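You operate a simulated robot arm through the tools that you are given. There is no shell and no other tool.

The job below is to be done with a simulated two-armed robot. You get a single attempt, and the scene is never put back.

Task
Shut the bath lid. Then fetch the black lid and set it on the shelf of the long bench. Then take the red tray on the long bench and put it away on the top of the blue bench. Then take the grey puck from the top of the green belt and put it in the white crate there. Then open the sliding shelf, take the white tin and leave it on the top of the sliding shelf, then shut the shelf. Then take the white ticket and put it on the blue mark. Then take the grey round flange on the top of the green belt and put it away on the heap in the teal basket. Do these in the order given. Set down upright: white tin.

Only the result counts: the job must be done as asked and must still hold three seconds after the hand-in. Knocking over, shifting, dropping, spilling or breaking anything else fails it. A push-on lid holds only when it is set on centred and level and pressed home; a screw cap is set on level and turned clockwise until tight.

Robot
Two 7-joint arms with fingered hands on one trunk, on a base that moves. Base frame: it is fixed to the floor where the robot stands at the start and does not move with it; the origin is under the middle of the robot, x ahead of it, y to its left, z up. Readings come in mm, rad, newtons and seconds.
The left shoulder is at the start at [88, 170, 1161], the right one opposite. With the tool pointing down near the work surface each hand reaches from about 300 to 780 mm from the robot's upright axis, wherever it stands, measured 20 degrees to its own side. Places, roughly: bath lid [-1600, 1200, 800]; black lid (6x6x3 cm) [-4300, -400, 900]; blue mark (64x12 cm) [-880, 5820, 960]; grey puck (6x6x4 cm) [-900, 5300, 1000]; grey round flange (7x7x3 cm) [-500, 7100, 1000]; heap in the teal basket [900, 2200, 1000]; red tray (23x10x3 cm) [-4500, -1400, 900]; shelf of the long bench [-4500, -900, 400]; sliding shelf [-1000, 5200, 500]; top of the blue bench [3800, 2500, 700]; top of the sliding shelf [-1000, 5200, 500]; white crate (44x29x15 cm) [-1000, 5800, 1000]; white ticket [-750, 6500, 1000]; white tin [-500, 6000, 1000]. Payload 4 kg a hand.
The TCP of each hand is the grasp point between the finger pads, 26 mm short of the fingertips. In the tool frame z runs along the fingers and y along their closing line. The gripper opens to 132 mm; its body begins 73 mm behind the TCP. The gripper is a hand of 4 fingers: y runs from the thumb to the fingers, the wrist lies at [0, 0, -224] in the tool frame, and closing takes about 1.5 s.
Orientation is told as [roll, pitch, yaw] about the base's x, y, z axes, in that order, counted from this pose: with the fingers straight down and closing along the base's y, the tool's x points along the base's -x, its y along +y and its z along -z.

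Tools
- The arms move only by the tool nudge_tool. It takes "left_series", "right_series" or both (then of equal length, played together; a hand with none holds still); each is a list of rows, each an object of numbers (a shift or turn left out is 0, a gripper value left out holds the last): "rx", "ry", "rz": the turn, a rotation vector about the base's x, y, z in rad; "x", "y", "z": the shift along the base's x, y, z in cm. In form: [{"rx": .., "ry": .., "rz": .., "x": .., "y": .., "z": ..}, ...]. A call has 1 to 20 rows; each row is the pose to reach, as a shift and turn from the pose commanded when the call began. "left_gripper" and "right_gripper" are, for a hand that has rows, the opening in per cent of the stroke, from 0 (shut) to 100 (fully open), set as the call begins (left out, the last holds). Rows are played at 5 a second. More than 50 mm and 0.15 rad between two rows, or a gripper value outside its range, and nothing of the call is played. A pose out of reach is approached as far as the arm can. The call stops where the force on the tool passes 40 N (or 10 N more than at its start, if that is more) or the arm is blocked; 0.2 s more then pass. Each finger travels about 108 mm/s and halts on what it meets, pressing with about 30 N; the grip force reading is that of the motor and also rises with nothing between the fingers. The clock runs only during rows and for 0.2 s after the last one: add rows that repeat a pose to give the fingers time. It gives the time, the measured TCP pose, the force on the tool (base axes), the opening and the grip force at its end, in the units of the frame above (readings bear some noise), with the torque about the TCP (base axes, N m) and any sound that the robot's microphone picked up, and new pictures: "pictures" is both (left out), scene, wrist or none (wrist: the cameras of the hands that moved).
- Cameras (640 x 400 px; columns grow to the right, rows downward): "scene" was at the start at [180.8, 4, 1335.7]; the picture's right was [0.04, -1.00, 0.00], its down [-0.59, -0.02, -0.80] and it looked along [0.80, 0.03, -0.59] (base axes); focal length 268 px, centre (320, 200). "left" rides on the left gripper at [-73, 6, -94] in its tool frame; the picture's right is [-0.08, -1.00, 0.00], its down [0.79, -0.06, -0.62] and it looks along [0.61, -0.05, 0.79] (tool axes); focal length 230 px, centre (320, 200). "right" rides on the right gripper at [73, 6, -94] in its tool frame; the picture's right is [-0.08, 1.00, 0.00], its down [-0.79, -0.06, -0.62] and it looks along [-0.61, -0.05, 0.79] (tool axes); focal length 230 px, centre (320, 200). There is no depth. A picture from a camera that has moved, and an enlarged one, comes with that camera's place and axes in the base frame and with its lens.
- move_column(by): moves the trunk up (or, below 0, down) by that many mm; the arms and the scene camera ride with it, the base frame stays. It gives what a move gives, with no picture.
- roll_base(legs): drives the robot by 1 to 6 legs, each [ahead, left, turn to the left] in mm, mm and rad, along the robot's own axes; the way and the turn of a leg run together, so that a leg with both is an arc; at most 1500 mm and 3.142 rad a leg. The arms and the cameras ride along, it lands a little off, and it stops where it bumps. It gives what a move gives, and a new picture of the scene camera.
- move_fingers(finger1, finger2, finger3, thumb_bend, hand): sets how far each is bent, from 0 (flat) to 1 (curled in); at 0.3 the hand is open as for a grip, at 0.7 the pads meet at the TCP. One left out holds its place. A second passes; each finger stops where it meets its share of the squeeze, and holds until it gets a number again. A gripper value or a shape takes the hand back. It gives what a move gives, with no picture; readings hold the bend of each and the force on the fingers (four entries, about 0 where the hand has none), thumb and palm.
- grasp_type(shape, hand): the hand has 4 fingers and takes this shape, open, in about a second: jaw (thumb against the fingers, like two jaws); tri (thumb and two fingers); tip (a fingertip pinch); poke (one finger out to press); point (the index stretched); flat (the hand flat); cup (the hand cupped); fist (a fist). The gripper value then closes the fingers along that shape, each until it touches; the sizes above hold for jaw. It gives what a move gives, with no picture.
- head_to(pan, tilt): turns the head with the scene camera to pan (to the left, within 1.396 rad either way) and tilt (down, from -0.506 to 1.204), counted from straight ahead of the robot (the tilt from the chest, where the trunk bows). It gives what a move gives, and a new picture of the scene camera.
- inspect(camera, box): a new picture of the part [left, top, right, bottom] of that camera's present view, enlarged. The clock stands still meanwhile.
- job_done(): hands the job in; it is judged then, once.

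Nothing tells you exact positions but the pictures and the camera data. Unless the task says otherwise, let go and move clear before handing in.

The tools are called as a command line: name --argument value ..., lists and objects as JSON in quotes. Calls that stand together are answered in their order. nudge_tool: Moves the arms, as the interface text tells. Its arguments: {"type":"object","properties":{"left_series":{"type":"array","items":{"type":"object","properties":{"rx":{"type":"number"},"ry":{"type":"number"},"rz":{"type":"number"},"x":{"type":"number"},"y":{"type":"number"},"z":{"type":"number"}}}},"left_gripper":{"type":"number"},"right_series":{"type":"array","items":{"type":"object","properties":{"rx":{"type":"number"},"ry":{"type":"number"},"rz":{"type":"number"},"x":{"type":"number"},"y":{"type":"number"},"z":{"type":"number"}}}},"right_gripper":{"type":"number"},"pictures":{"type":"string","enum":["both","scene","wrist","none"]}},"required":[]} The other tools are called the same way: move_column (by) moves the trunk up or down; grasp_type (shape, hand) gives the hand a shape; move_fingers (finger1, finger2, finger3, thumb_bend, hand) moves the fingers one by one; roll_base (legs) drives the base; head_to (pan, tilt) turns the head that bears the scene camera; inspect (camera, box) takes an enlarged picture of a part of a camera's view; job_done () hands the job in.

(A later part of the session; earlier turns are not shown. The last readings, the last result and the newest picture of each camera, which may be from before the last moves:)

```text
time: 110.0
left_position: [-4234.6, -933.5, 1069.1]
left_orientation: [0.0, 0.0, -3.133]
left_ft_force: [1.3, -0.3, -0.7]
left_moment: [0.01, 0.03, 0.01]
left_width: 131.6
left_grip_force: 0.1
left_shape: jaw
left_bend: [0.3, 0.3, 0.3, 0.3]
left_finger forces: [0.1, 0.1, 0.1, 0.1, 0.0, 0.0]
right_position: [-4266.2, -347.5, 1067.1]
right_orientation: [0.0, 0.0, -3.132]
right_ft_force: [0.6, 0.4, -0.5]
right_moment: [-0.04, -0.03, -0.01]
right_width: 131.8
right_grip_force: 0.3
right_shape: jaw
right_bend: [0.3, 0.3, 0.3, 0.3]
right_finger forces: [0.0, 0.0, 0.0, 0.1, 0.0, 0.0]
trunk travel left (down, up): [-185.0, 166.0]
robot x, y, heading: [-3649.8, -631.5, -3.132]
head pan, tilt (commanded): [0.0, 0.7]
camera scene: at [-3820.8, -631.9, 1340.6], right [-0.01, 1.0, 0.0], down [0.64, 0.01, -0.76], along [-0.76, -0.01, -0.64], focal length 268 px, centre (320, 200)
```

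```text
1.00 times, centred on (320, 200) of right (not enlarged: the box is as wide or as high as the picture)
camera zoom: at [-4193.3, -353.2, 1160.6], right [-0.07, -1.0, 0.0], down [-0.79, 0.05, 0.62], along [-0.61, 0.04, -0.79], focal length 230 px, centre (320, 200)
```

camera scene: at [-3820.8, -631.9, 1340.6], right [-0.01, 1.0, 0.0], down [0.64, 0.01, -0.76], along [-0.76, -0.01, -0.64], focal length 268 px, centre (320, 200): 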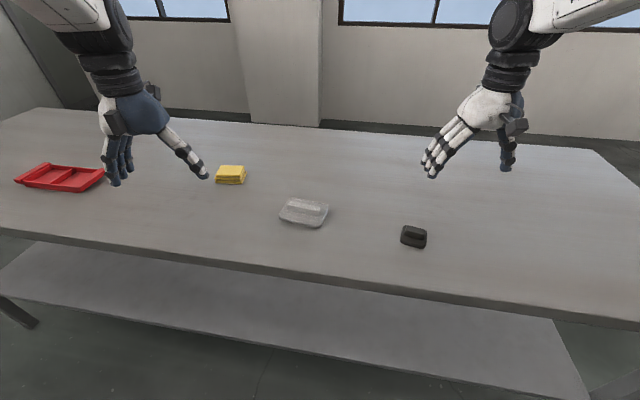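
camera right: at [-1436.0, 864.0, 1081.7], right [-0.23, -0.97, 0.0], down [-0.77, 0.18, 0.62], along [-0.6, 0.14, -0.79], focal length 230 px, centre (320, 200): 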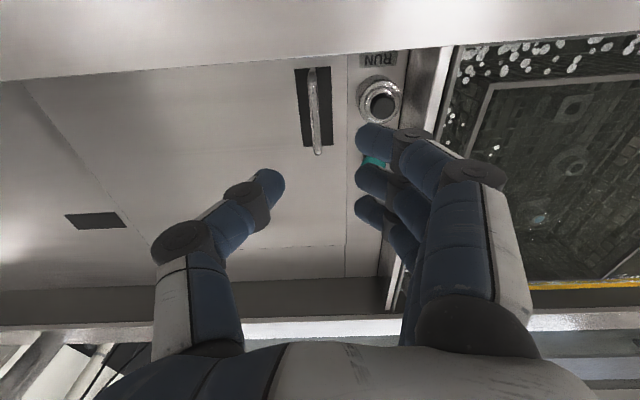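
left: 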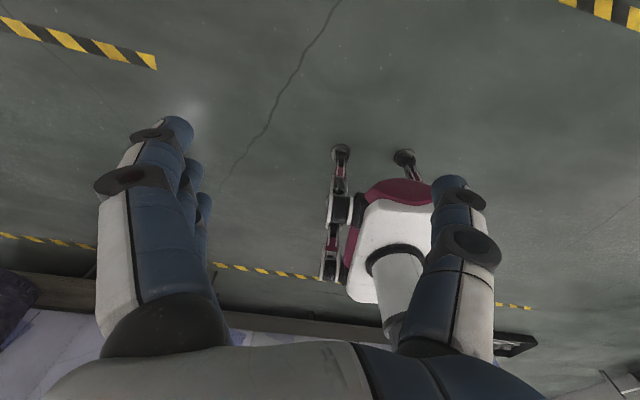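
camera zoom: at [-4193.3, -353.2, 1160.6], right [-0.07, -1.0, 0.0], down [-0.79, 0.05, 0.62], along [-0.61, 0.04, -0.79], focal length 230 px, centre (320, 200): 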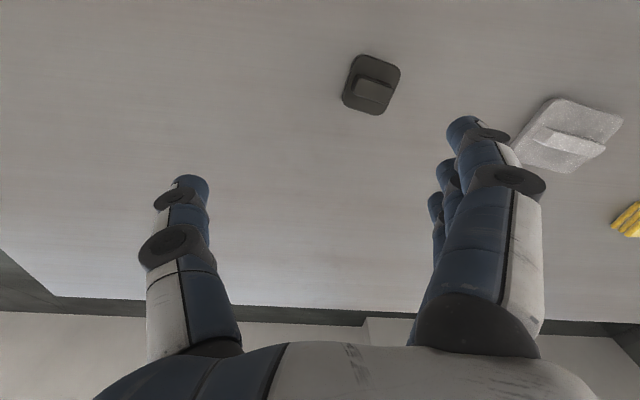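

I'll zoom in on the lid with the wrist camera to get its orientation.

inspect --camera "right" --box '[310, 30, 430, 105]'

```text
5.33 times, centred on (370, 68) of right
camera zoom: at [-4193.3, -353.2, 1160.6], right [-0.07, -1.0, 0.0], down [-0.79, 0.05, 0.62], along [-0.61, 0.04, -0.79], focal length 1227 px, centre (53, 907)
```

zoom: 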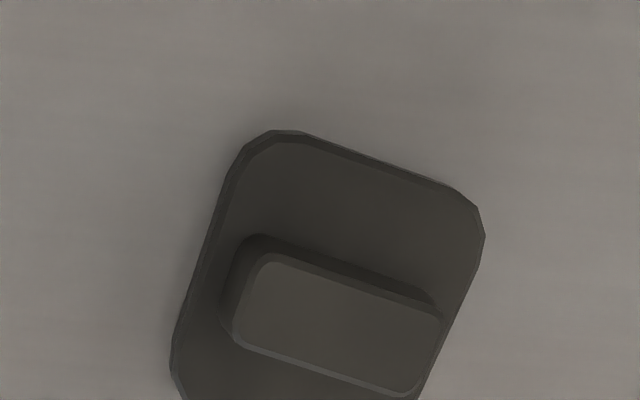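

The ridge is about 40×25 mm, rotated about 0.34 rad. I'll bring the right hand above the lid, turned to match it.

nudge_tool --right_series '[{"x": 0.2, "y": -2, "z": -4, "rz": -0.12}, {"x": 0.4, "y": -4, "z": -8, "rz": -0.24}, {"x": 0.6, "y": -6.2, "z": -11.7, "rz": -0.34}]' --right_gripper 75

```text
time: 110.8
left_position: [-4232.5, -933.7, 1069.8]
left_orientation: [0.0, -0.001, -3.131]
left_ft_force: [0.6, 0.8, -0.2]
left_moment: [-0.01, 0.0, 0.01]
left_width: 131.8
left_grip_force: 0.0
left_shape: jaw
left_bend: [0.3, 0.3, 0.3, 0.3]
left_finger forces: [0.0, 0.1, 0.0, 0.0, 0.1, 0.0]
right_position: [-4260.1, -409.6, 947.5]
right_orientation: [0.001, -0.001, 2.81]
right_ft_force: [0.2, -0.6, 0.9]
right_moment: [0.05, 0.01, 0.01]
right_width: 99.3
right_grip_force: 0.0
right_shape: jaw
right_bend: [0.63, 0.63, 0.63, 0.6]
right_finger forces: [0.1, 0.0, 0.0, 0.0, 0.0, 0.1]
trunk travel left (down, up): [-185.0, 166.0]
robot x, y, heading: [-3651.1, -634.9, -3.132]
head pan, tilt (commanded): [0.0, 0.7]
camera scene: at [-3820.9, -632.3, 1340.4], right [-0.01, 1.0, 0.0], down [0.64, 0.01, -0.76], along [-0.76, -0.01, -0.64], focal length 268 px, centre (320, 200)
camera right: at [-4193.4, -439.3, 1041.6], right [-0.4, -0.92, 0.0], down [-0.72, 0.31, 0.62], along [-0.57, 0.25, -0.79], focal length 230 px, centre (320, 200)
```

scene: 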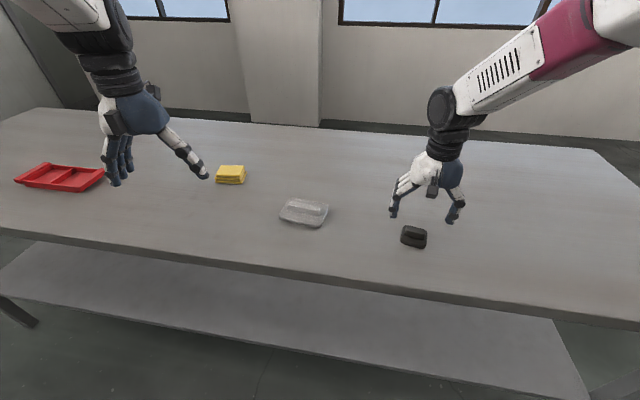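
right: 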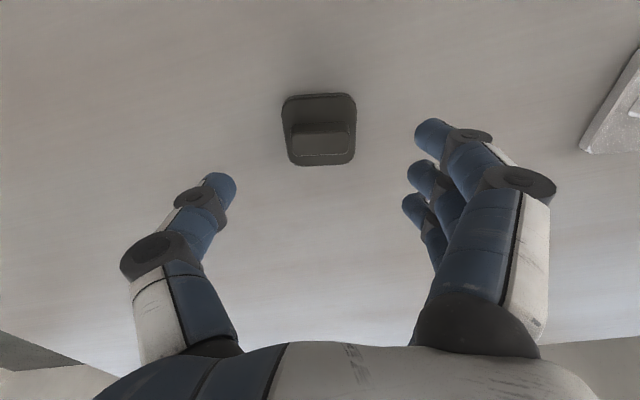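

Well aligned above the lid. Lower to ridge height and close.

nudge_tool --right_series '[{"z": -3}, {"z": -5}, {"z": -6.5}]' --pictures "wrist"

```text
time: 111.6
left_position: [-4232.3, -932.6, 1069.3]
left_orientation: [-0.002, 0.0, -3.133]
left_ft_force: [0.3, 0.4, -1.1]
left_moment: [0.05, 0.0, 0.02]
left_width: 131.7
left_grip_force: 0.1
left_shape: jaw
left_bend: [0.3, 0.3, 0.3, 0.3]
left_finger forces: [0.1, 0.0, 0.1, 0.0, 0.1, 0.1]
right_position: [-4260.0, -410.2, 883.6]
right_orientation: [0.002, -0.001, 2.809]
right_ft_force: [-0.4, 0.4, 0.1]
right_moment: [-0.01, -0.01, 0.01]
right_width: 99.4
right_grip_force: 0.0
right_shape: jaw
right_bend: [0.63, 0.63, 0.63, 0.6]
right_finger forces: [0.0, 0.1, 0.0, 0.0, 0.1, 0.0]
trunk travel left (down, up): [-185.0, 166.0]
robot x, y, heading: [-3651.0, -627.1, -3.131]
head pan, tilt (commanded): [0.0, 0.7]
camera right: at [-4192.8, -439.4, 978.0], right [-0.4, -0.92, 0.0], down [-0.72, 0.31, 0.62], along [-0.57, 0.24, -0.79], focal length 230 px, centre (320, 200)
```

right: 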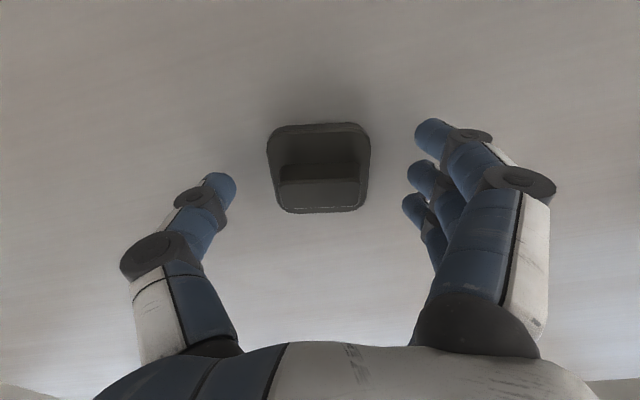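

Ridge top is at z≈877, right in line with the fingertips. Closing now.

nudge_tool --right_series '[{"z": 0.1}, {"z": 0.1}, {"z": 0.1}, {"z": 0.1}, {"z": 0.1}, {"z": 0.1}, {"z": 0.1}]' --right_gripper 0 --pictures "wrist"

```text
time: 113.2
left_position: [-4232.7, -932.3, 1070.0]
left_orientation: [0.0, 0.0, -3.13]
left_ft_force: [0.1, -0.3, 0.6]
left_moment: [0.01, 0.01, 0.01]
left_width: 131.8
left_grip_force: 0.1
left_shape: jaw
left_bend: [0.3, 0.3, 0.3, 0.3]
left_finger forces: [0.0, 0.0, 0.1, 0.0, 0.1, 0.1]
right_position: [-4259.2, -411.5, 886.2]
right_orientation: [0.0, -0.002, 2.812]
right_ft_force: [-1.7, -0.9, 4.3]
right_moment: [-0.25, 0.12, -0.04]
right_width: 41.5
right_grip_force: 29.8
right_shape: jaw
right_bend: [0.73, 0.74, 0.74, 0.7]
right_finger forces: [9.5, 9.4, 9.7, 0.0, 26.7, 0.0]
trunk travel left (down, up): [-185.0, 166.0]
robot x, y, heading: [-3649.7, -634.7, -3.135]
head pan, tilt (commanded): [0.0, 0.7]
camera right: at [-4192.4, -439.4, 979.8], right [-0.4, -0.92, 0.0], down [-0.72, 0.31, 0.62], along [-0.57, 0.24, -0.79], focal length 230 px, centre (320, 200)
```

right: 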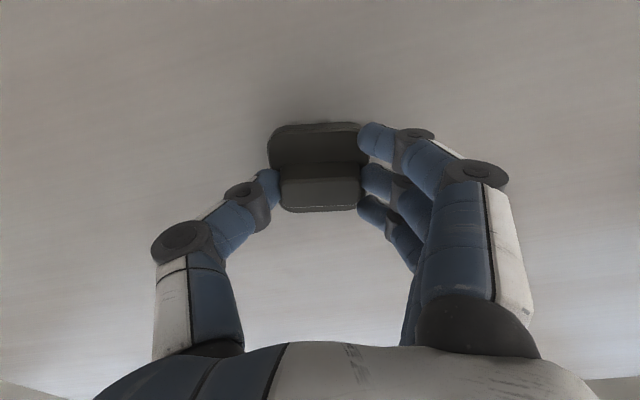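

The lid is gripped at 41.5 mm. Lifting gently.

nudge_tool --right_series '[{"z": 1}, {"z": 3}, {"z": 6}, {"z": 10}]'

```text
time: 114.2
left_position: [-4232.5, -932.3, 1069.7]
left_orientation: [0.0, -0.001, -3.13]
left_ft_force: [1.0, -0.2, -0.2]
left_moment: [0.02, -0.02, 0.0]
left_width: 131.7
left_grip_force: 0.2
left_shape: jaw
left_bend: [0.3, 0.3, 0.3, 0.3]
left_finger forces: [0.0, 0.0, 0.0, 0.1, 0.1, 0.1]
right_position: [-4259.5, -411.2, 987.8]
right_orientation: [0.0, 0.0, 2.811]
right_ft_force: [0.4, 0.2, -2.8]
right_moment: [0.0, 0.0, 0.02]
right_width: 40.8
right_grip_force: 30.5
right_shape: jaw
right_bend: [0.73, 0.73, 0.73, 0.7]
right_finger forces: [9.2, 8.7, 8.9, 0.0, 27.3, 0.0]
trunk travel left (down, up): [-185.0, 166.0]
robot x, y, heading: [-3647.0, -634.7, -3.133]
head pan, tilt (commanded): [0.0, 0.7]
camera scene: at [-3819.5, -631.8, 1340.8], right [-0.01, 1.0, 0.0], down [0.64, 0.01, -0.77], along [-0.77, -0.01, -0.64], focal length 268 px, centre (320, 200)
camera right: at [-4191.7, -439.7, 1080.7], right [-0.4, -0.92, 0.0], down [-0.72, 0.31, 0.62], along [-0.57, 0.24, -0.79], focal length 230 px, centre (320, 200)
```

scene: 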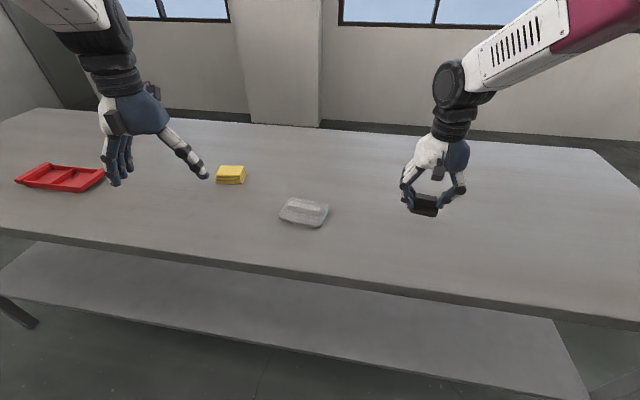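
right: 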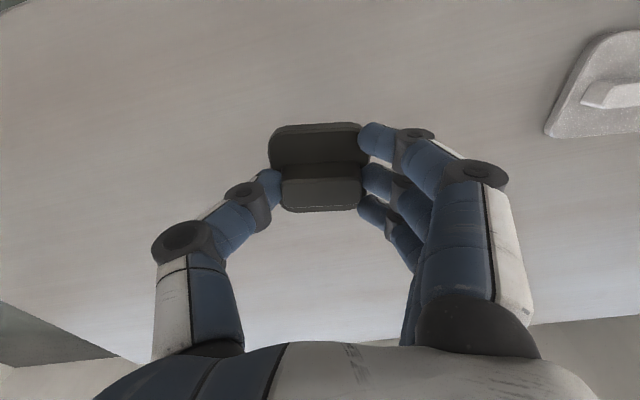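

Lid secured. I'll raise the left hand, back away from the bench, and lower the trunk to work at shelf height.

nudge_tool --left_series '[{"z": 4}, {"z": 8}, {"z": 12}, {"z": 16}]' --pictures "none"

roll_base --legs '[[-400, 0, 0]]'

move_column --by -180

```text
time: 115.2
left_position: [-4233.1, -931.1, 1231.4]
left_orientation: [-0.001, 0.0, -3.133]
left_ft_force: [-0.4, 0.9, 0.9]
left_moment: [0.01, 0.03, -0.02]
left_width: 131.9
left_grip_force: 0.1
left_shape: jaw
left_bend: [0.3, 0.3, 0.3, 0.3]
left_finger forces: [0.0, 0.1, 0.1, 0.0, 0.0, 0.0]
right_position: [-4258.5, -410.8, 985.7]
right_orientation: [0.0, 0.001, 2.812]
right_ft_force: [-0.5, 0.1, -3.5]
right_moment: [-0.01, -0.02, -0.02]
right_width: 41.3
right_grip_force: 30.0
right_shape: jaw
right_bend: [0.73, 0.73, 0.73, 0.7]
right_finger forces: [9.5, 8.8, 8.8, 0.1, 27.3, 0.0]
trunk travel left (down, up): [-185.0, 166.0]
robot x, y, heading: [-3650.8, -634.7, -3.135]
head pan, tilt (commanded): [0.0, 0.7]
```

```text
time: 117.7
left_position: [-3832.1, -930.1, 1229.0]
left_orientation: [-0.002, 0.0, -3.129]
left_ft_force: [-0.1, 0.2, 0.1]
left_moment: [0.04, 0.0, 0.02]
left_width: 131.7
left_grip_force: 0.1
left_shape: jaw
left_bend: [0.3, 0.3, 0.3, 0.3]
left_finger forces: [0.0, 0.1, 0.0, 0.1, 0.1, 0.0]
right_position: [-3861.3, -408.1, 986.6]
right_orientation: [0.0, 0.0, 2.816]
right_ft_force: [0.1, -0.4, -2.3]
right_moment: [-0.02, 0.02, 0.01]
right_width: 40.9
right_grip_force: 29.7
right_shape: jaw
right_bend: [0.73, 0.73, 0.73, 0.7]
right_finger forces: [9.4, 8.7, 8.9, 0.0, 27.3, 0.0]
trunk travel left (down, up): [-185.0, 166.0]
robot x, y, heading: [-3250.5, -624.0, -3.125]
head pan, tilt (commanded): [0.0, 0.7]
camera scene: at [-3421.0, -627.8, 1340.6], right [-0.01, 1.0, 0.0], down [0.64, 0.01, -0.77], along [-0.76, -0.01, -0.64], focal length 268 px, centre (320, 200)
```

scene: 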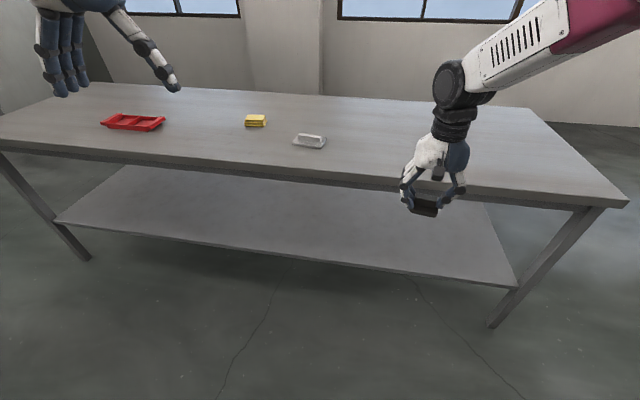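

```text
time: 119.7
left_position: [-3898.9, -938.0, 889.5]
left_orientation: [-0.018, 0.338, -3.111]
left_ft_force: [-0.4, 0.9, -0.3]
left_moment: [0.01, 0.03, 0.0]
left_width: 131.9
left_grip_force: 0.1
left_shape: jaw
left_bend: [0.3, 0.3, 0.3, 0.3]
left_finger forces: [0.1, 0.0, 0.0, 0.0, 0.1, 0.0]
right_position: [-3860.8, -407.9, 808.1]
right_orientation: [0.001, -0.002, 2.814]
right_ft_force: [-0.1, 0.4, -3.4]
right_moment: [-0.01, 0.0, -0.01]
right_width: 40.4
right_grip_force: 29.7
right_shape: jaw
right_bend: [0.73, 0.73, 0.73, 0.7]
right_finger forces: [9.2, 8.6, 8.6, 0.0, 27.0, 0.1]
trunk travel left (down, up): [-5.0, 346.0]
robot x, y, heading: [-3245.9, -626.8, -3.123]
head pan, tilt (commanded): [0.0, 0.7]
```

The trunk bow changed the left hand's pose. Let me raise the left hand again and check the view.

nudge_tool --left_series '[{"z": 3, "x": 2}, {"z": 6, "x": 5}, {"z": 9, "x": 8}, {"z": 12, "x": 10}]' --pictures "scene"

```text
time: 120.7
left_position: [-3848.3, -1003.9, 1015.1]
left_orientation: [-0.05, 0.331, -3.102]
left_ft_force: [0.2, 0.0, 0.4]
left_moment: [-0.04, 0.02, 0.0]
left_width: 132.0
left_grip_force: 0.0
left_shape: jaw
left_bend: [0.3, 0.3, 0.3, 0.3]
left_finger forces: [0.0, 0.1, 0.1, 0.1, 0.0, 0.0]
left hand out of reach, approached as far as the arm can: row 1, 2, 3, 4
right_position: [-3860.2, -407.3, 807.0]
right_orientation: [0.001, -0.001, 2.817]
right_ft_force: [-0.4, -0.5, -3.8]
right_moment: [0.05, 0.03, 0.04]
right_width: 40.5
right_grip_force: 30.4
right_shape: jaw
right_bend: [0.73, 0.73, 0.73, 0.7]
right_finger forces: [9.2, 8.5, 8.7, 0.1, 27.1, 0.0]
trunk travel left (down, up): [-5.0, 346.0]
robot x, y, heading: [-3246.0, -624.6, -3.135]
head pan, tilt (commanded): [0.0, 0.7]
camera scene: at [-3600.2, -630.1, 1133.9], right [-0.01, 1.0, 0.0], down [0.64, 0.01, -0.77], along [-0.77, -0.01, -0.64], focal length 268 px, centre (320, 200)
```

scene: 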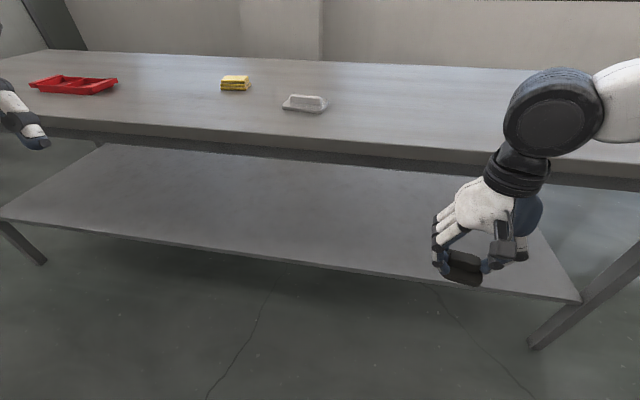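

I need accurate shelf geometry. Let me zoom into the shelf edge region.

inspect --camera "scene" --box '[180, 100, 480, 290]'

inspect --camera "right" --box '[0, 0, 640, 400]'

```text
2.11 times, centred on (330, 195) of scene
camera zoom: at [-3600.2, -630.1, 1133.9], right [-0.01, 1.0, 0.0], down [0.64, 0.01, -0.77], along [-0.77, -0.01, -0.64], focal length 565 px, centre (299, 210)
```

zoom: 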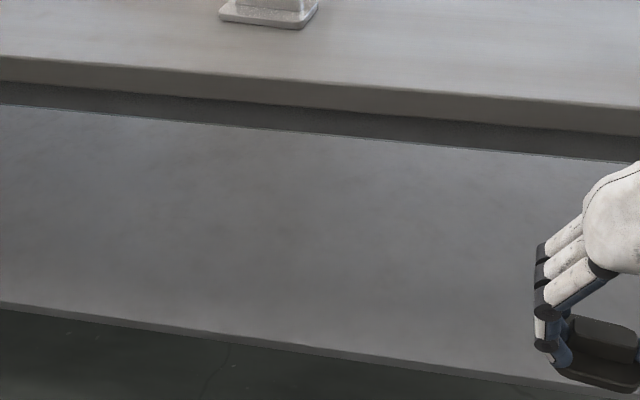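

```text
1.00 times, centred on (320, 200) of right (not enlarged: the box is as wide or as high as the picture)
camera zoom: at [-3793.7, -436.8, 900.1], right [-0.39, -0.92, 0.0], down [-0.72, 0.31, 0.62], along [-0.57, 0.24, -0.79], focal length 230 px, centre (320, 200)
```

zoom: 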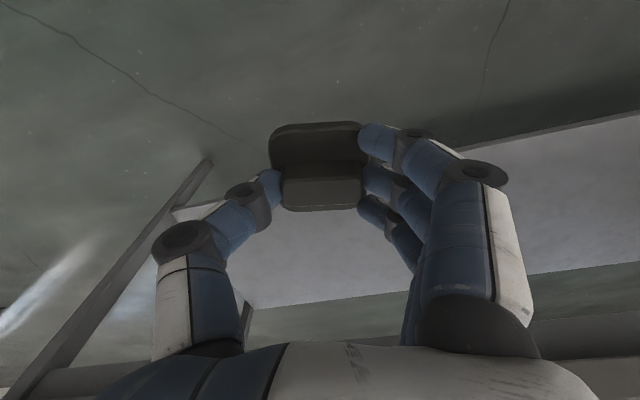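

The shelf is at z≈375, its front edge at x≈-4129 near y=-410 (bench rotated ~0.16 rad). I'll lower the right hand with a forward tilt while still clear of the bench.

nudge_tool --right_series '[{"z": -4.5, "ry": 0.06}, {"z": -9, "ry": 0.12}, {"z": -13.5, "ry": 0.19}, {"z": -18, "ry": 0.26}, {"z": -22, "ry": 0.33}, {"z": -26, "ry": 0.4}, {"z": -30, "ry": 0.45}, {"z": -33, "ry": 0.5}]'

```text
time: 122.5
left_position: [-3848.4, -1005.8, 1009.4]
left_orientation: [-0.044, 0.346, -3.094]
left_ft_force: [-1.2, -0.2, 0.0]
left_moment: [0.0, -0.03, 0.02]
left_width: 131.8
left_grip_force: 0.0
left_shape: jaw
left_bend: [0.3, 0.3, 0.3, 0.3]
left_finger forces: [0.0, 0.1, 0.1, 0.0, 0.0, 0.0]
right_position: [-3861.1, -407.9, 475.8]
right_orientation: [0.174, -0.473, 2.772]
right_ft_force: [-1.1, 0.5, -3.6]
right_moment: [0.07, -0.06, 0.0]
right_width: 32.6
right_grip_force: 29.8
right_shape: jaw
right_bend: [0.77, 0.71, 0.77, 0.72]
right_finger forces: [0.0, 15.5, 0.0, 0.0, 15.9, 0.0]
trunk travel left (down, up): [-5.0, 346.0]
robot x, y, heading: [-3249.1, -627.7, -3.132]
head pan, tilt (commanded): [0.0, 0.7]
camera scene: at [-3601.1, -630.0, 1133.5], right [-0.01, 1.0, 0.0], down [0.64, 0.01, -0.76], along [-0.76, -0.01, -0.64], focal length 268 px, centre (320, 200)
camera right: at [-3757.0, -437.1, 525.5], right [-0.35, -0.92, 0.19], down [-0.34, 0.31, 0.89], along [-0.88, 0.24, -0.42], focal length 230 px, centre (320, 200)
```

scene: 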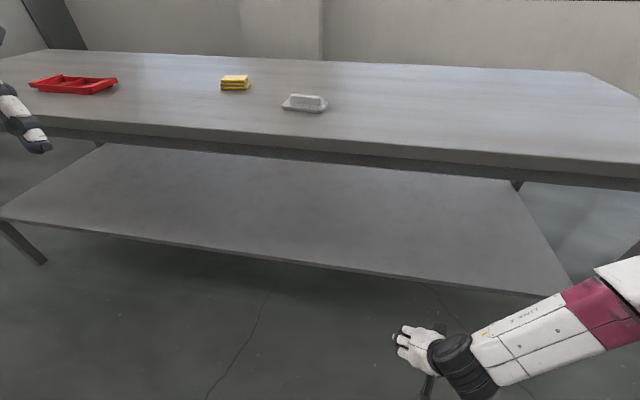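
right: 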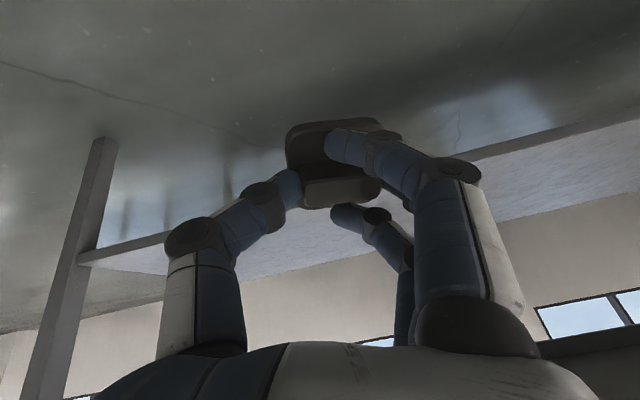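

The grip shifted somewhat; let me look at how the lid sits in the hand.

inspect --camera "right" --box '[220, 90, 440, 230]'

inspect --camera "scene" --box '[340, 290, 500, 400]'

```text
2.86 times, centred on (330, 160) of right
camera zoom: at [-3757.0, -437.1, 525.5], right [-0.35, -0.92, 0.19], down [-0.34, 0.31, 0.89], along [-0.88, 0.24, -0.42], focal length 657 px, centre (291, 314)
```

zoom: 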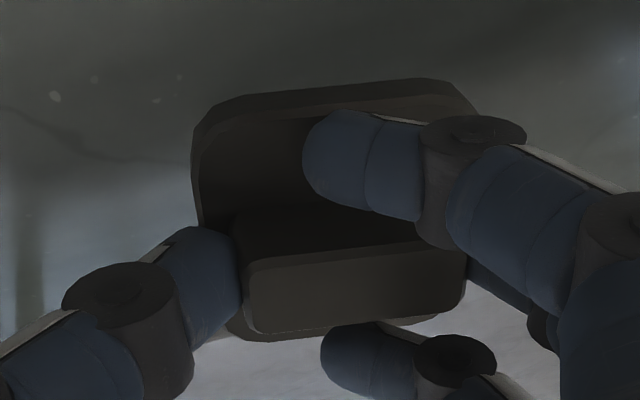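

```text
3.64 times, centred on (420, 345) of scene
camera zoom: at [-3601.1, -630.0, 1133.5], right [-0.01, 1.0, 0.0], down [0.64, 0.01, -0.76], along [-0.76, -0.01, -0.64], focal length 976 px, centre (-44, -327)
```

zoom: 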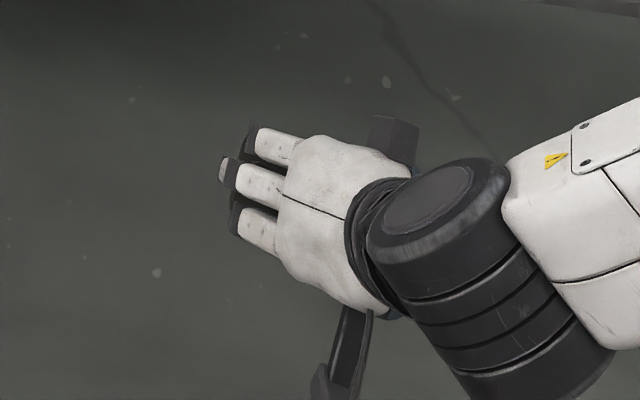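

The lid is still held (ridge between thumb and middle finger, the outer fingers straddling it). Before driving in, I'll check the elbow's position by panning the head right.

head_to --pan -0.7 --tilt 0.8

```text
time: 123.6
left_position: [-3847.8, -1005.5, 1010.1]
left_orientation: [-0.043, 0.342, -3.097]
left_ft_force: [-0.3, -0.3, -0.2]
left_moment: [0.0, -0.01, -0.01]
left_width: 131.9
left_grip_force: 0.1
left_shape: jaw
left_bend: [0.3, 0.3, 0.3, 0.3]
left_finger forces: [0.0, 0.0, 0.1, 0.1, 0.1, 0.0]
right_position: [-3860.6, -408.8, 476.3]
right_orientation: [0.173, -0.472, 2.773]
right_ft_force: [-0.3, -0.5, -4.0]
right_moment: [0.03, -0.06, 0.0]
right_width: 32.3
right_grip_force: 30.1
right_shape: jaw
right_bend: [0.77, 0.71, 0.77, 0.72]
right_finger forces: [0.1, 15.4, 0.1, 0.0, 15.9, 0.1]
trunk travel left (down, up): [-5.0, 346.0]
robot x, y, heading: [-3247.4, -628.5, -3.129]
head pan, tilt (commanded): [-0.7, 0.799]
camera scene: at [-3578.2, -577.9, 1125.4], right [0.63, 0.77, 0.0], down [0.55, -0.45, -0.7], along [-0.54, 0.44, -0.72], focal length 268 px, centre (320, 200)
```

scene: 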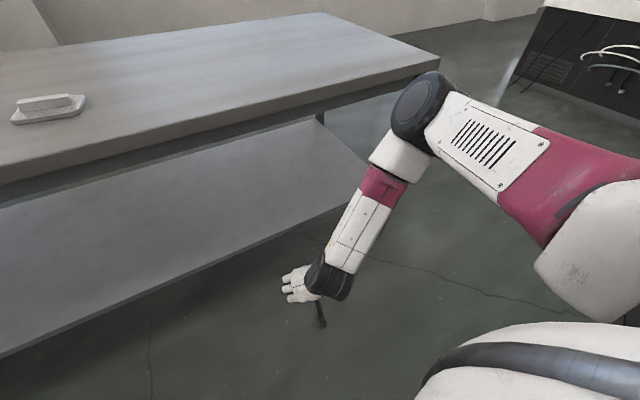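

The elbow is too close to the table for driving straight in. Instead I'll extend the arm forward, which brings the elbow back behind the bench edge.

nudge_tool --right_series '[{"x": -4}, {"x": -8}, {"x": -12}, {"x": -16}]'

```text
time: 124.6
left_position: [-3849.6, -1005.2, 1011.1]
left_orientation: [-0.045, 0.341, -3.098]
left_ft_force: [0.2, 0.0, 0.6]
left_moment: [0.01, 0.02, 0.01]
left_width: 132.1
left_grip_force: 0.0
left_shape: jaw
left_bend: [0.3, 0.3, 0.3, 0.3]
left_finger forces: [0.0, 0.0, 0.0, 0.0, 0.0, 0.0]
right_position: [-4021.5, -409.2, 475.3]
right_orientation: [0.175, -0.47, 2.774]
right_ft_force: [0.4, -0.5, -3.9]
right_moment: [0.03, -0.06, 0.02]
right_width: 32.5
right_grip_force: 29.7
right_shape: jaw
right_bend: [0.77, 0.71, 0.77, 0.72]
right_finger forces: [0.0, 15.2, 0.1, 0.0, 15.4, 0.0]
trunk travel left (down, up): [-5.0, 346.0]
robot x, y, heading: [-3249.0, -628.2, -3.127]
head pan, tilt (commanded): [-0.7, 0.799]
camera scene: at [-3578.4, -578.1, 1125.3], right [0.63, 0.77, 0.0], down [0.55, -0.45, -0.7], along [-0.54, 0.44, -0.72], focal length 268 px, centre (320, 200)
camera right: at [-3918.0, -437.2, 525.5], right [-0.35, -0.92, 0.19], down [-0.34, 0.31, 0.89], along [-0.87, 0.24, -0.42], focal length 230 px, centre (320, 200)
```

scene: 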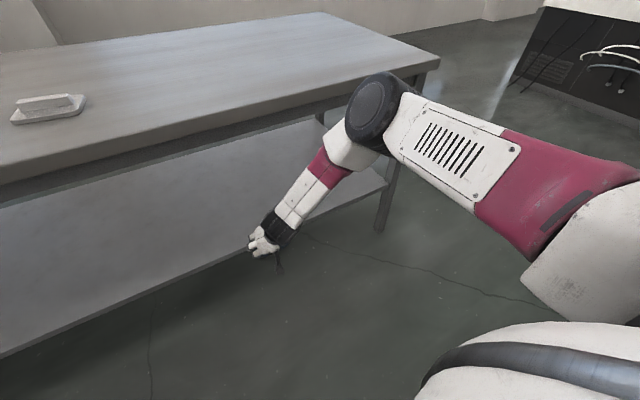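
right: 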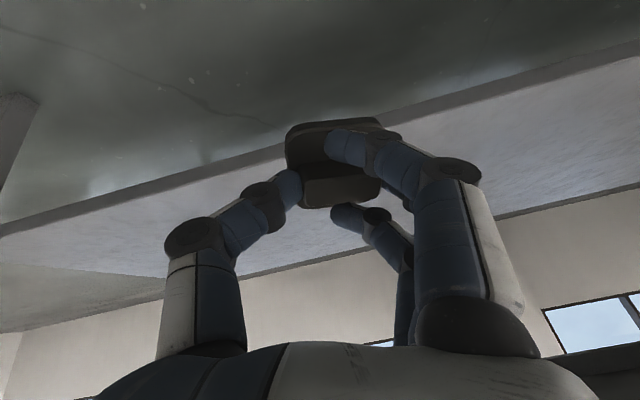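

The elbow stays behind the bench edge. Shelf top is at z≈365. I'll extend further so the lid is over the shelf.

nudge_tool --right_series '[{"x": -4}, {"x": -8}, {"x": -12}, {"x": -16}]'

```text
time: 125.6
left_position: [-3847.9, -1004.8, 1012.4]
left_orientation: [-0.044, 0.34, -3.097]
left_ft_force: [0.0, 0.4, 0.2]
left_moment: [-0.01, 0.04, -0.02]
left_width: 131.6
left_grip_force: 0.1
left_shape: jaw
left_bend: [0.3, 0.3, 0.3, 0.3]
left_finger forces: [0.1, 0.0, 0.0, 0.0, 0.0, 0.0]
right_position: [-4149.8, -408.2, 475.9]
right_orientation: [0.175, -0.471, 2.771]
right_ft_force: [0.3, 0.1, -3.6]
right_moment: [0.04, -0.08, 0.0]
right_width: 32.0
right_grip_force: 30.1
right_shape: jaw
right_bend: [0.77, 0.71, 0.77, 0.73]
right_finger forces: [0.0, 15.8, 0.0, 0.0, 16.3, 0.0]
right hand out of reach, approached as far as the arm can: row 4
trunk travel left (down, up): [-5.0, 346.0]
robot x, y, heading: [-3252.8, -626.6, -3.13]
head pan, tilt (commanded): [-0.7, 0.799]
camera scene: at [-3577.2, -577.0, 1125.8], right [0.63, 0.77, 0.0], down [0.55, -0.46, -0.7], along [-0.54, 0.44, -0.72], focal length 268 px, centre (320, 200)
camera right: at [-4046.5, -437.0, 526.0], right [-0.35, -0.92, 0.19], down [-0.34, 0.31, 0.89], along [-0.87, 0.24, -0.42], focal length 230 px, centre (320, 200)
```

scene: 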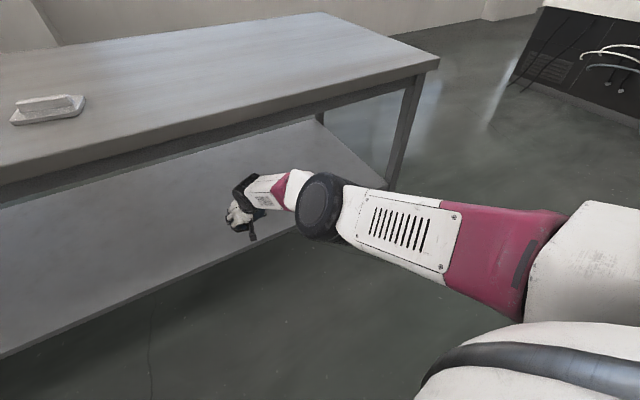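
right: 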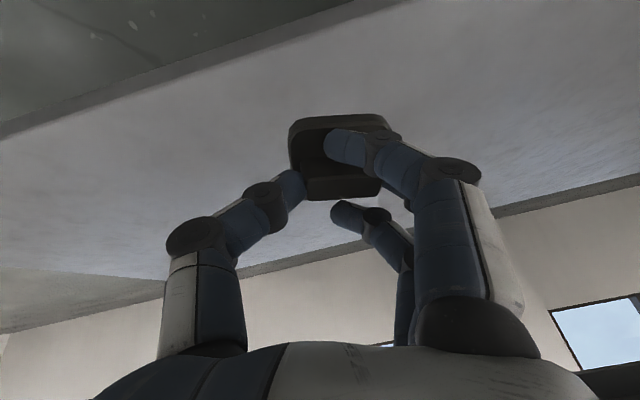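

The arm is at full extension. I'll retract a little and drive the base forward to make room for lowering.

nudge_tool --right_series '[{"x": 4}, {"x": 7}]' --pictures "none"

roll_base --legs '[[85, 0, 0]]'

inspect --camera "right" --box '[0, 0, 640, 400]'

```text
time: 126.2
left_position: [-3848.2, -1005.8, 1011.0]
left_orientation: [-0.042, 0.342, -3.096]
left_ft_force: [-0.1, -0.3, 0.3]
left_moment: [0.0, 0.04, -0.01]
left_width: 132.2
left_grip_force: 0.0
left_shape: jaw
left_bend: [0.3, 0.3, 0.3, 0.3]
left_finger forces: [0.0, 0.1, 0.0, 0.0, 0.0, 0.1]
right_position: [-4081.3, -406.7, 476.7]
right_orientation: [0.173, -0.471, 2.771]
right_ft_force: [0.1, -0.3, -3.4]
right_moment: [0.03, -0.06, 0.02]
right_width: 32.1
right_grip_force: 29.8
right_shape: jaw
right_bend: [0.77, 0.71, 0.77, 0.73]
right_finger forces: [0.0, 13.8, 0.1, 0.1, 14.2, 0.1]
trunk travel left (down, up): [-5.0, 346.0]
robot x, y, heading: [-3250.8, -627.6, -3.133]
head pan, tilt (commanded): [-0.7, 0.799]
```

```text
time: 127.3
left_position: [-3934.2, -1006.2, 1011.2]
left_orientation: [-0.043, 0.342, -3.096]
left_ft_force: [0.3, -0.2, -0.2]
left_moment: [0.01, -0.02, -0.01]
left_width: 131.7
left_grip_force: 0.1
left_shape: jaw
left_bend: [0.3, 0.3, 0.3, 0.3]
left_finger forces: [0.1, 0.0, 0.1, 0.0, 0.1, 0.0]
right_position: [-4165.1, -408.9, 475.4]
right_orientation: [0.172, -0.469, 2.773]
right_ft_force: [-0.2, -0.4, -3.1]
right_moment: [0.04, -0.09, -0.02]
right_width: 32.3
right_grip_force: 29.8
right_shape: jaw
right_bend: [0.77, 0.71, 0.77, 0.73]
right_finger forces: [0.0, 13.7, 0.0, 0.1, 14.2, 0.1]
trunk travel left (down, up): [-5.0, 346.0]
robot x, y, heading: [-3334.5, -623.1, -3.13]
head pan, tilt (commanded): [-0.7, 0.799]
camera scene: at [-3663.9, -578.9, 1125.2], right [0.63, 0.77, 0.0], down [0.55, -0.45, -0.7], along [-0.54, 0.44, -0.72], focal length 268 px, centre (320, 200)
```

scene: 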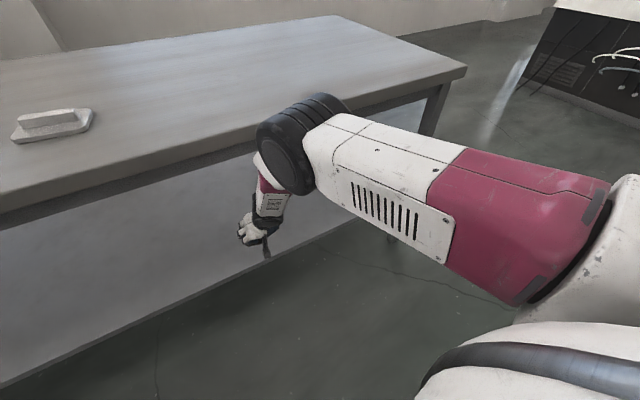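

```text
1.00 times, centred on (320, 200) of right (not enlarged: the box is as wide or as high as the picture)
camera zoom: at [-4061.7, -437.7, 525.1], right [-0.35, -0.92, 0.19], down [-0.34, 0.31, 0.89], along [-0.87, 0.24, -0.42], focal length 230 px, centre (320, 200)
```

zoom: 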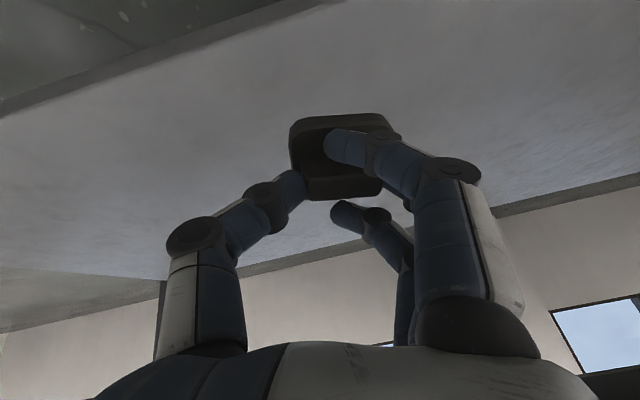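

Elbow is clear of the table. Now lower the lid toward the shelf.

nudge_tool --right_series '[{"x": -1.5, "z": -2}, {"x": -2, "z": -4}, {"x": -2, "z": -5}, {"x": -2, "z": -6}]'

```text
time: 128.3
left_position: [-3932.8, -1008.2, 1010.2]
left_orientation: [-0.05, 0.344, -3.092]
left_ft_force: [-0.2, 0.4, 0.3]
left_moment: [-0.02, 0.03, 0.01]
left_width: 131.8
left_grip_force: 0.1
left_shape: jaw
left_bend: [0.3, 0.3, 0.3, 0.3]
left_finger forces: [0.1, 0.0, 0.0, 0.0, 0.0, 0.0]
right_position: [-4185.3, -409.2, 415.1]
right_orientation: [0.173, -0.471, 2.774]
right_ft_force: [0.3, 0.1, -4.3]
right_moment: [0.04, -0.05, -0.01]
right_width: 31.8
right_grip_force: 30.0
right_shape: jaw
right_bend: [0.77, 0.71, 0.77, 0.73]
right_finger forces: [0.1, 13.7, 0.0, 0.0, 14.1, 0.0]
trunk travel left (down, up): [-5.0, 346.0]
robot x, y, heading: [-3337.6, -628.2, -3.128]
head pan, tilt (commanded): [-0.7, 0.799]
camera scene: at [-3663.5, -578.8, 1125.3], right [0.63, 0.77, 0.0], down [0.55, -0.46, -0.7], along [-0.54, 0.44, -0.72], focal length 268 px, centre (320, 200)
camera right: at [-4081.8, -437.6, 465.0], right [-0.35, -0.92, 0.19], down [-0.34, 0.31, 0.89], along [-0.87, 0.24, -0.42], focal length 230 px, centre (320, 200)
```

scene: 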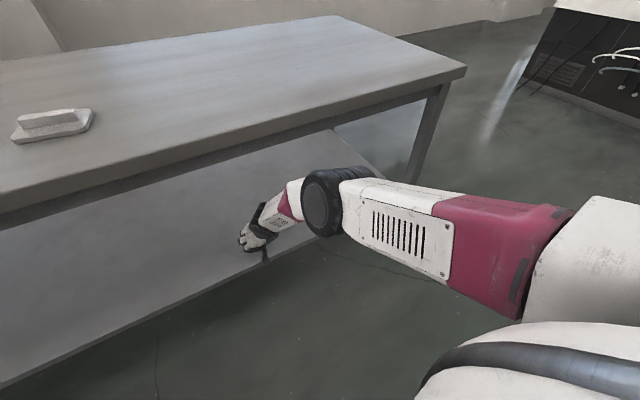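
right: 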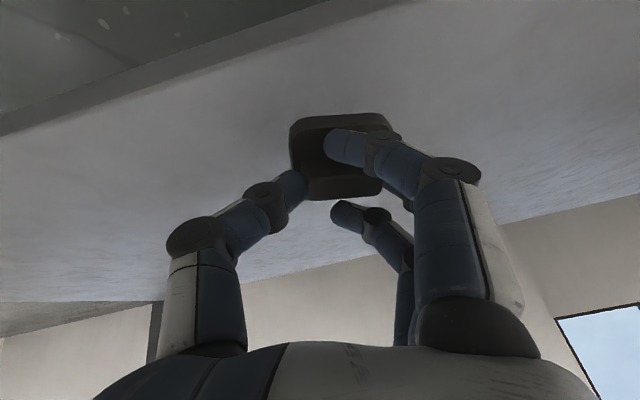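

No contact yet. I want a more exact shelf height and edge, so I'll zoom both views.

inspect --camera "scene" --box '[150, 160, 390, 310]'

inspect --camera "right" --box '[0, 0, 420, 262]'

```text
2.67 times, centred on (270, 235) of scene
camera zoom: at [-3663.5, -578.8, 1125.3], right [0.63, 0.77, 0.0], down [0.55, -0.46, -0.7], along [-0.54, 0.44, -0.72], focal length 715 px, centre (453, 107)
```

zoom: 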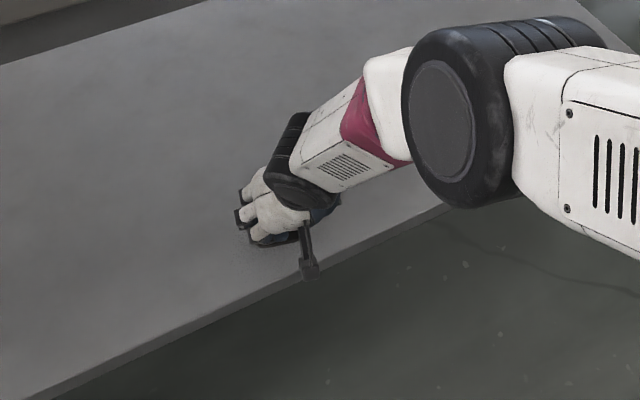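

```text
1.52 times, centred on (210, 131) of right
camera zoom: at [-4081.8, -437.6, 465.0], right [-0.35, -0.92, 0.19], down [-0.34, 0.31, 0.89], along [-0.87, 0.24, -0.42], focal length 351 px, centre (488, 305)
```

zoom: 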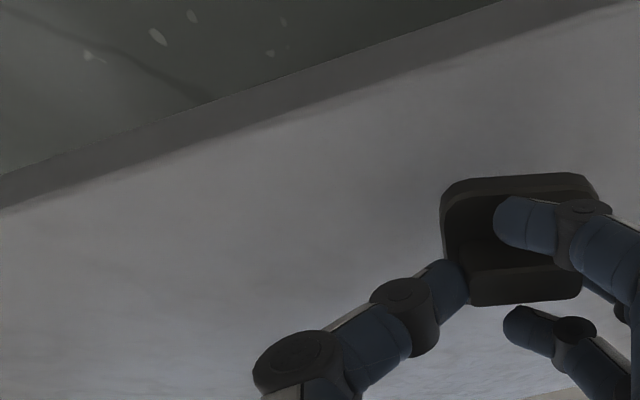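

Best estimate: shelf top z≈345, front edge x≈-4143 at this spot. I'll move a bit further in and lower in small steps, watching the force.

nudge_tool --right_series '[{"x": -1.0, "z": -0.5}, {"x": -1.8, "z": -1.0}, {"x": -1.8, "z": -1.5}]' --pictures "wrist"

```text
time: 129.1
left_position: [-3932.5, -1009.0, 1010.3]
left_orientation: [-0.051, 0.342, -3.095]
left_ft_force: [0.6, -0.5, -0.6]
left_moment: [0.0, -0.02, 0.02]
left_width: 131.9
left_grip_force: 0.0
left_shape: jaw
left_bend: [0.3, 0.3, 0.3, 0.3]
left_finger forces: [0.0, 0.0, 0.0, 0.0, 0.0, 0.1]
right_position: [-4195.6, -409.4, 409.9]
right_orientation: [0.173, -0.47, 2.773]
right_ft_force: [-0.7, 0.1, -4.3]
right_moment: [0.04, -0.05, -0.03]
right_width: 32.1
right_grip_force: 29.7
right_shape: jaw
right_bend: [0.77, 0.71, 0.77, 0.73]
right_finger forces: [0.0, 13.6, 0.0, 0.0, 14.1, 0.0]
right hand out of reach, approached as far as the arm can: row 2, 3
trunk travel left (down, up): [-5.0, 346.0]
robot x, y, heading: [-3333.2, -628.2, -3.126]
head pan, tilt (commanded): [-0.7, 0.799]
camera right: at [-4091.7, -437.9, 460.1], right [-0.35, -0.92, 0.19], down [-0.34, 0.31, 0.89], along [-0.87, 0.24, -0.42], focal length 230 px, centre (320, 200)
```

right: 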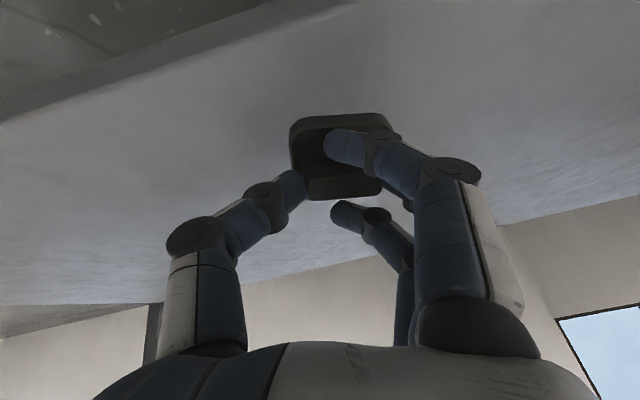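

Out of reach again, so I retract the arm slightly and drive the base forward another 90 mm.

nudge_tool --right_series '[{"x": 4, "z": 0.5}, {"x": 8.5, "z": 1.0}]' --pictures "none"

roll_base --legs '[[95, 0, 0]]'

```text
time: 129.7
left_position: [-3931.6, -1008.1, 1009.6]
left_orientation: [-0.049, 0.343, -3.093]
left_ft_force: [0.4, -0.4, 0.0]
left_moment: [0.01, 0.02, 0.03]
left_width: 131.8
left_grip_force: 0.2
left_shape: jaw
left_bend: [0.3, 0.3, 0.3, 0.3]
left_finger forces: [0.0, 0.1, 0.1, 0.0, 0.0, 0.0]
right_position: [-4111.5, -408.8, 422.2]
right_orientation: [0.175, -0.471, 2.77]
right_ft_force: [-0.2, -0.3, -3.2]
right_moment: [0.06, -0.03, 0.02]
right_width: 31.4
right_grip_force: 29.9
right_shape: jaw
right_bend: [0.77, 0.71, 0.77, 0.73]
right_finger forces: [0.1, 13.4, 0.1, 0.0, 13.8, 0.1]
trunk travel left (down, up): [-5.0, 346.0]
robot x, y, heading: [-3336.3, -627.4, -3.133]
head pan, tilt (commanded): [-0.7, 0.799]
```

```text
time: 130.8
left_position: [-4027.5, -1009.3, 1009.9]
left_orientation: [-0.05, 0.345, -3.094]
left_ft_force: [0.2, 0.0, 0.1]
left_moment: [0.0, -0.05, 0.0]
left_width: 131.8
left_grip_force: 0.0
left_shape: jaw
left_bend: [0.3, 0.3, 0.3, 0.3]
left_finger forces: [0.1, 0.0, 0.0, 0.0, 0.1, 0.0]
right_position: [-4205.9, -409.2, 420.5]
right_orientation: [0.173, -0.469, 2.771]
right_ft_force: [0.2, -0.7, -3.6]
right_moment: [0.03, -0.03, -0.01]
right_width: 31.4
right_grip_force: 30.6
right_shape: jaw
right_bend: [0.77, 0.71, 0.77, 0.73]
right_finger forces: [0.1, 13.3, 0.0, 0.0, 13.6, 0.0]
trunk travel left (down, up): [-5.0, 346.0]
robot x, y, heading: [-3428.2, -626.2, -3.129]
head pan, tilt (commanded): [-0.7, 0.799]
camera scene: at [-3758.8, -579.9, 1125.1], right [0.64, 0.77, 0.0], down [0.55, -0.46, -0.7], along [-0.54, 0.44, -0.72], focal length 268 px, centre (320, 200)
```

scene: 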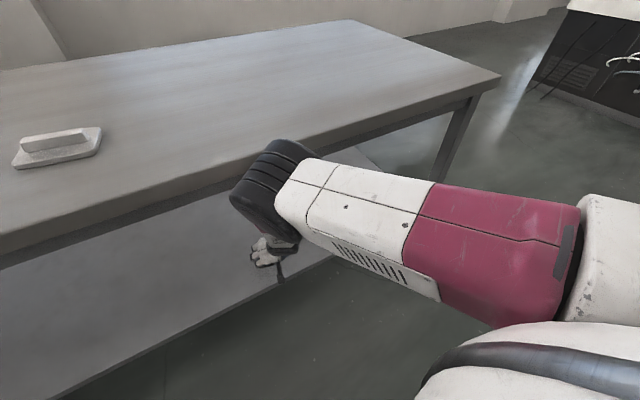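

Clear. Now lower in small steps until contact.

nudge_tool --right_series '[{"z": -0.8}, {"z": -1.6}, {"z": -2.4}, {"z": -3.0}]' --pictures "wrist"

```text
time: 131.8
left_position: [-4027.3, -1010.3, 1010.1]
left_orientation: [-0.052, 0.342, -3.093]
left_ft_force: [0.4, 0.4, 0.0]
left_moment: [0.04, 0.0, 0.02]
left_width: 132.1
left_grip_force: 0.0
left_shape: jaw
left_bend: [0.3, 0.3, 0.3, 0.3]
left_finger forces: [0.1, 0.0, 0.0, 0.0, 0.0, 0.1]
right_position: [-4206.1, -409.9, 392.9]
right_orientation: [0.171, -0.471, 2.773]
right_ft_force: [0.7, -0.9, 0.7]
right_moment: [0.01, -0.18, 0.01]
right_width: 31.6
right_grip_force: 29.3
right_shape: jaw
right_bend: [0.77, 0.71, 0.77, 0.73]
right_finger forces: [3.8, 13.4, 0.0, 0.0, 14.6, 0.0]
trunk travel left (down, up): [-5.0, 346.0]
robot x, y, heading: [-3432.6, -627.4, -3.125]
head pan, tilt (commanded): [-0.7, 0.799]
camera right: at [-4102.5, -439.0, 442.1], right [-0.35, -0.92, 0.19], down [-0.34, 0.31, 0.89], along [-0.88, 0.24, -0.42], focal length 230 px, centre (320, 200)
```

right: 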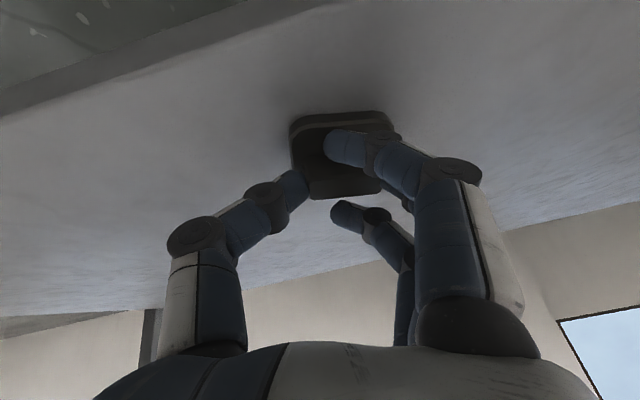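

Contact at TCP z≈393, so the shelf is at z≈347. I'll press slightly forward/down to let the lid pivot toward flat before releasing.

nudge_tool --right_series '[{"x": -0.3, "z": -0.3}, {"x": -0.6, "z": -0.6}]' --pictures "wrist"

```text
time: 132.4
left_position: [-4026.2, -1010.5, 1011.5]
left_orientation: [-0.054, 0.341, -3.092]
left_ft_force: [0.0, 0.5, -0.4]
left_moment: [-0.02, -0.01, -0.02]
left_width: 131.9
left_grip_force: 0.1
left_shape: jaw
left_bend: [0.3, 0.3, 0.3, 0.3]
left_finger forces: [0.0, 0.0, 0.0, 0.1, 0.0, 0.0]
right_position: [-4213.7, -410.2, 388.8]
right_orientation: [0.175, -0.475, 2.771]
right_ft_force: [4.4, -1.0, 16.4]
right_moment: [-0.08, -0.63, -0.02]
right_width: 32.5
right_grip_force: 30.7
right_shape: jaw
right_bend: [0.8, 0.71, 0.77, 0.73]
right_finger forces: [21.5, 13.5, 0.0, 0.0, 18.6, 0.0]
trunk travel left (down, up): [-5.0, 346.0]
robot x, y, heading: [-3428.2, -629.6, -3.131]
head pan, tilt (commanded): [-0.7, 0.799]
camera right: at [-4108.7, -439.1, 437.9], right [-0.34, -0.92, 0.19], down [-0.34, 0.31, 0.89], along [-0.88, 0.24, -0.42], focal length 230 px, centre (320, 200)
```

right: 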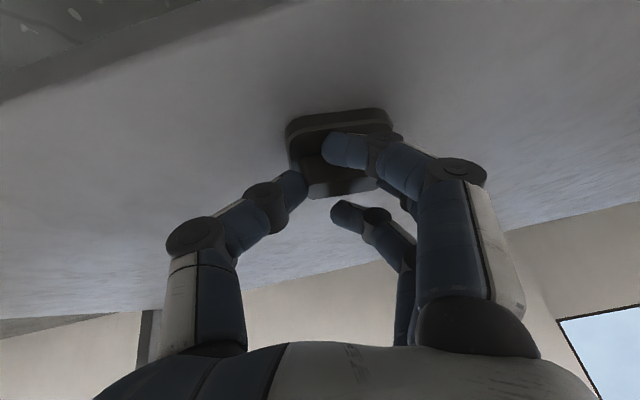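

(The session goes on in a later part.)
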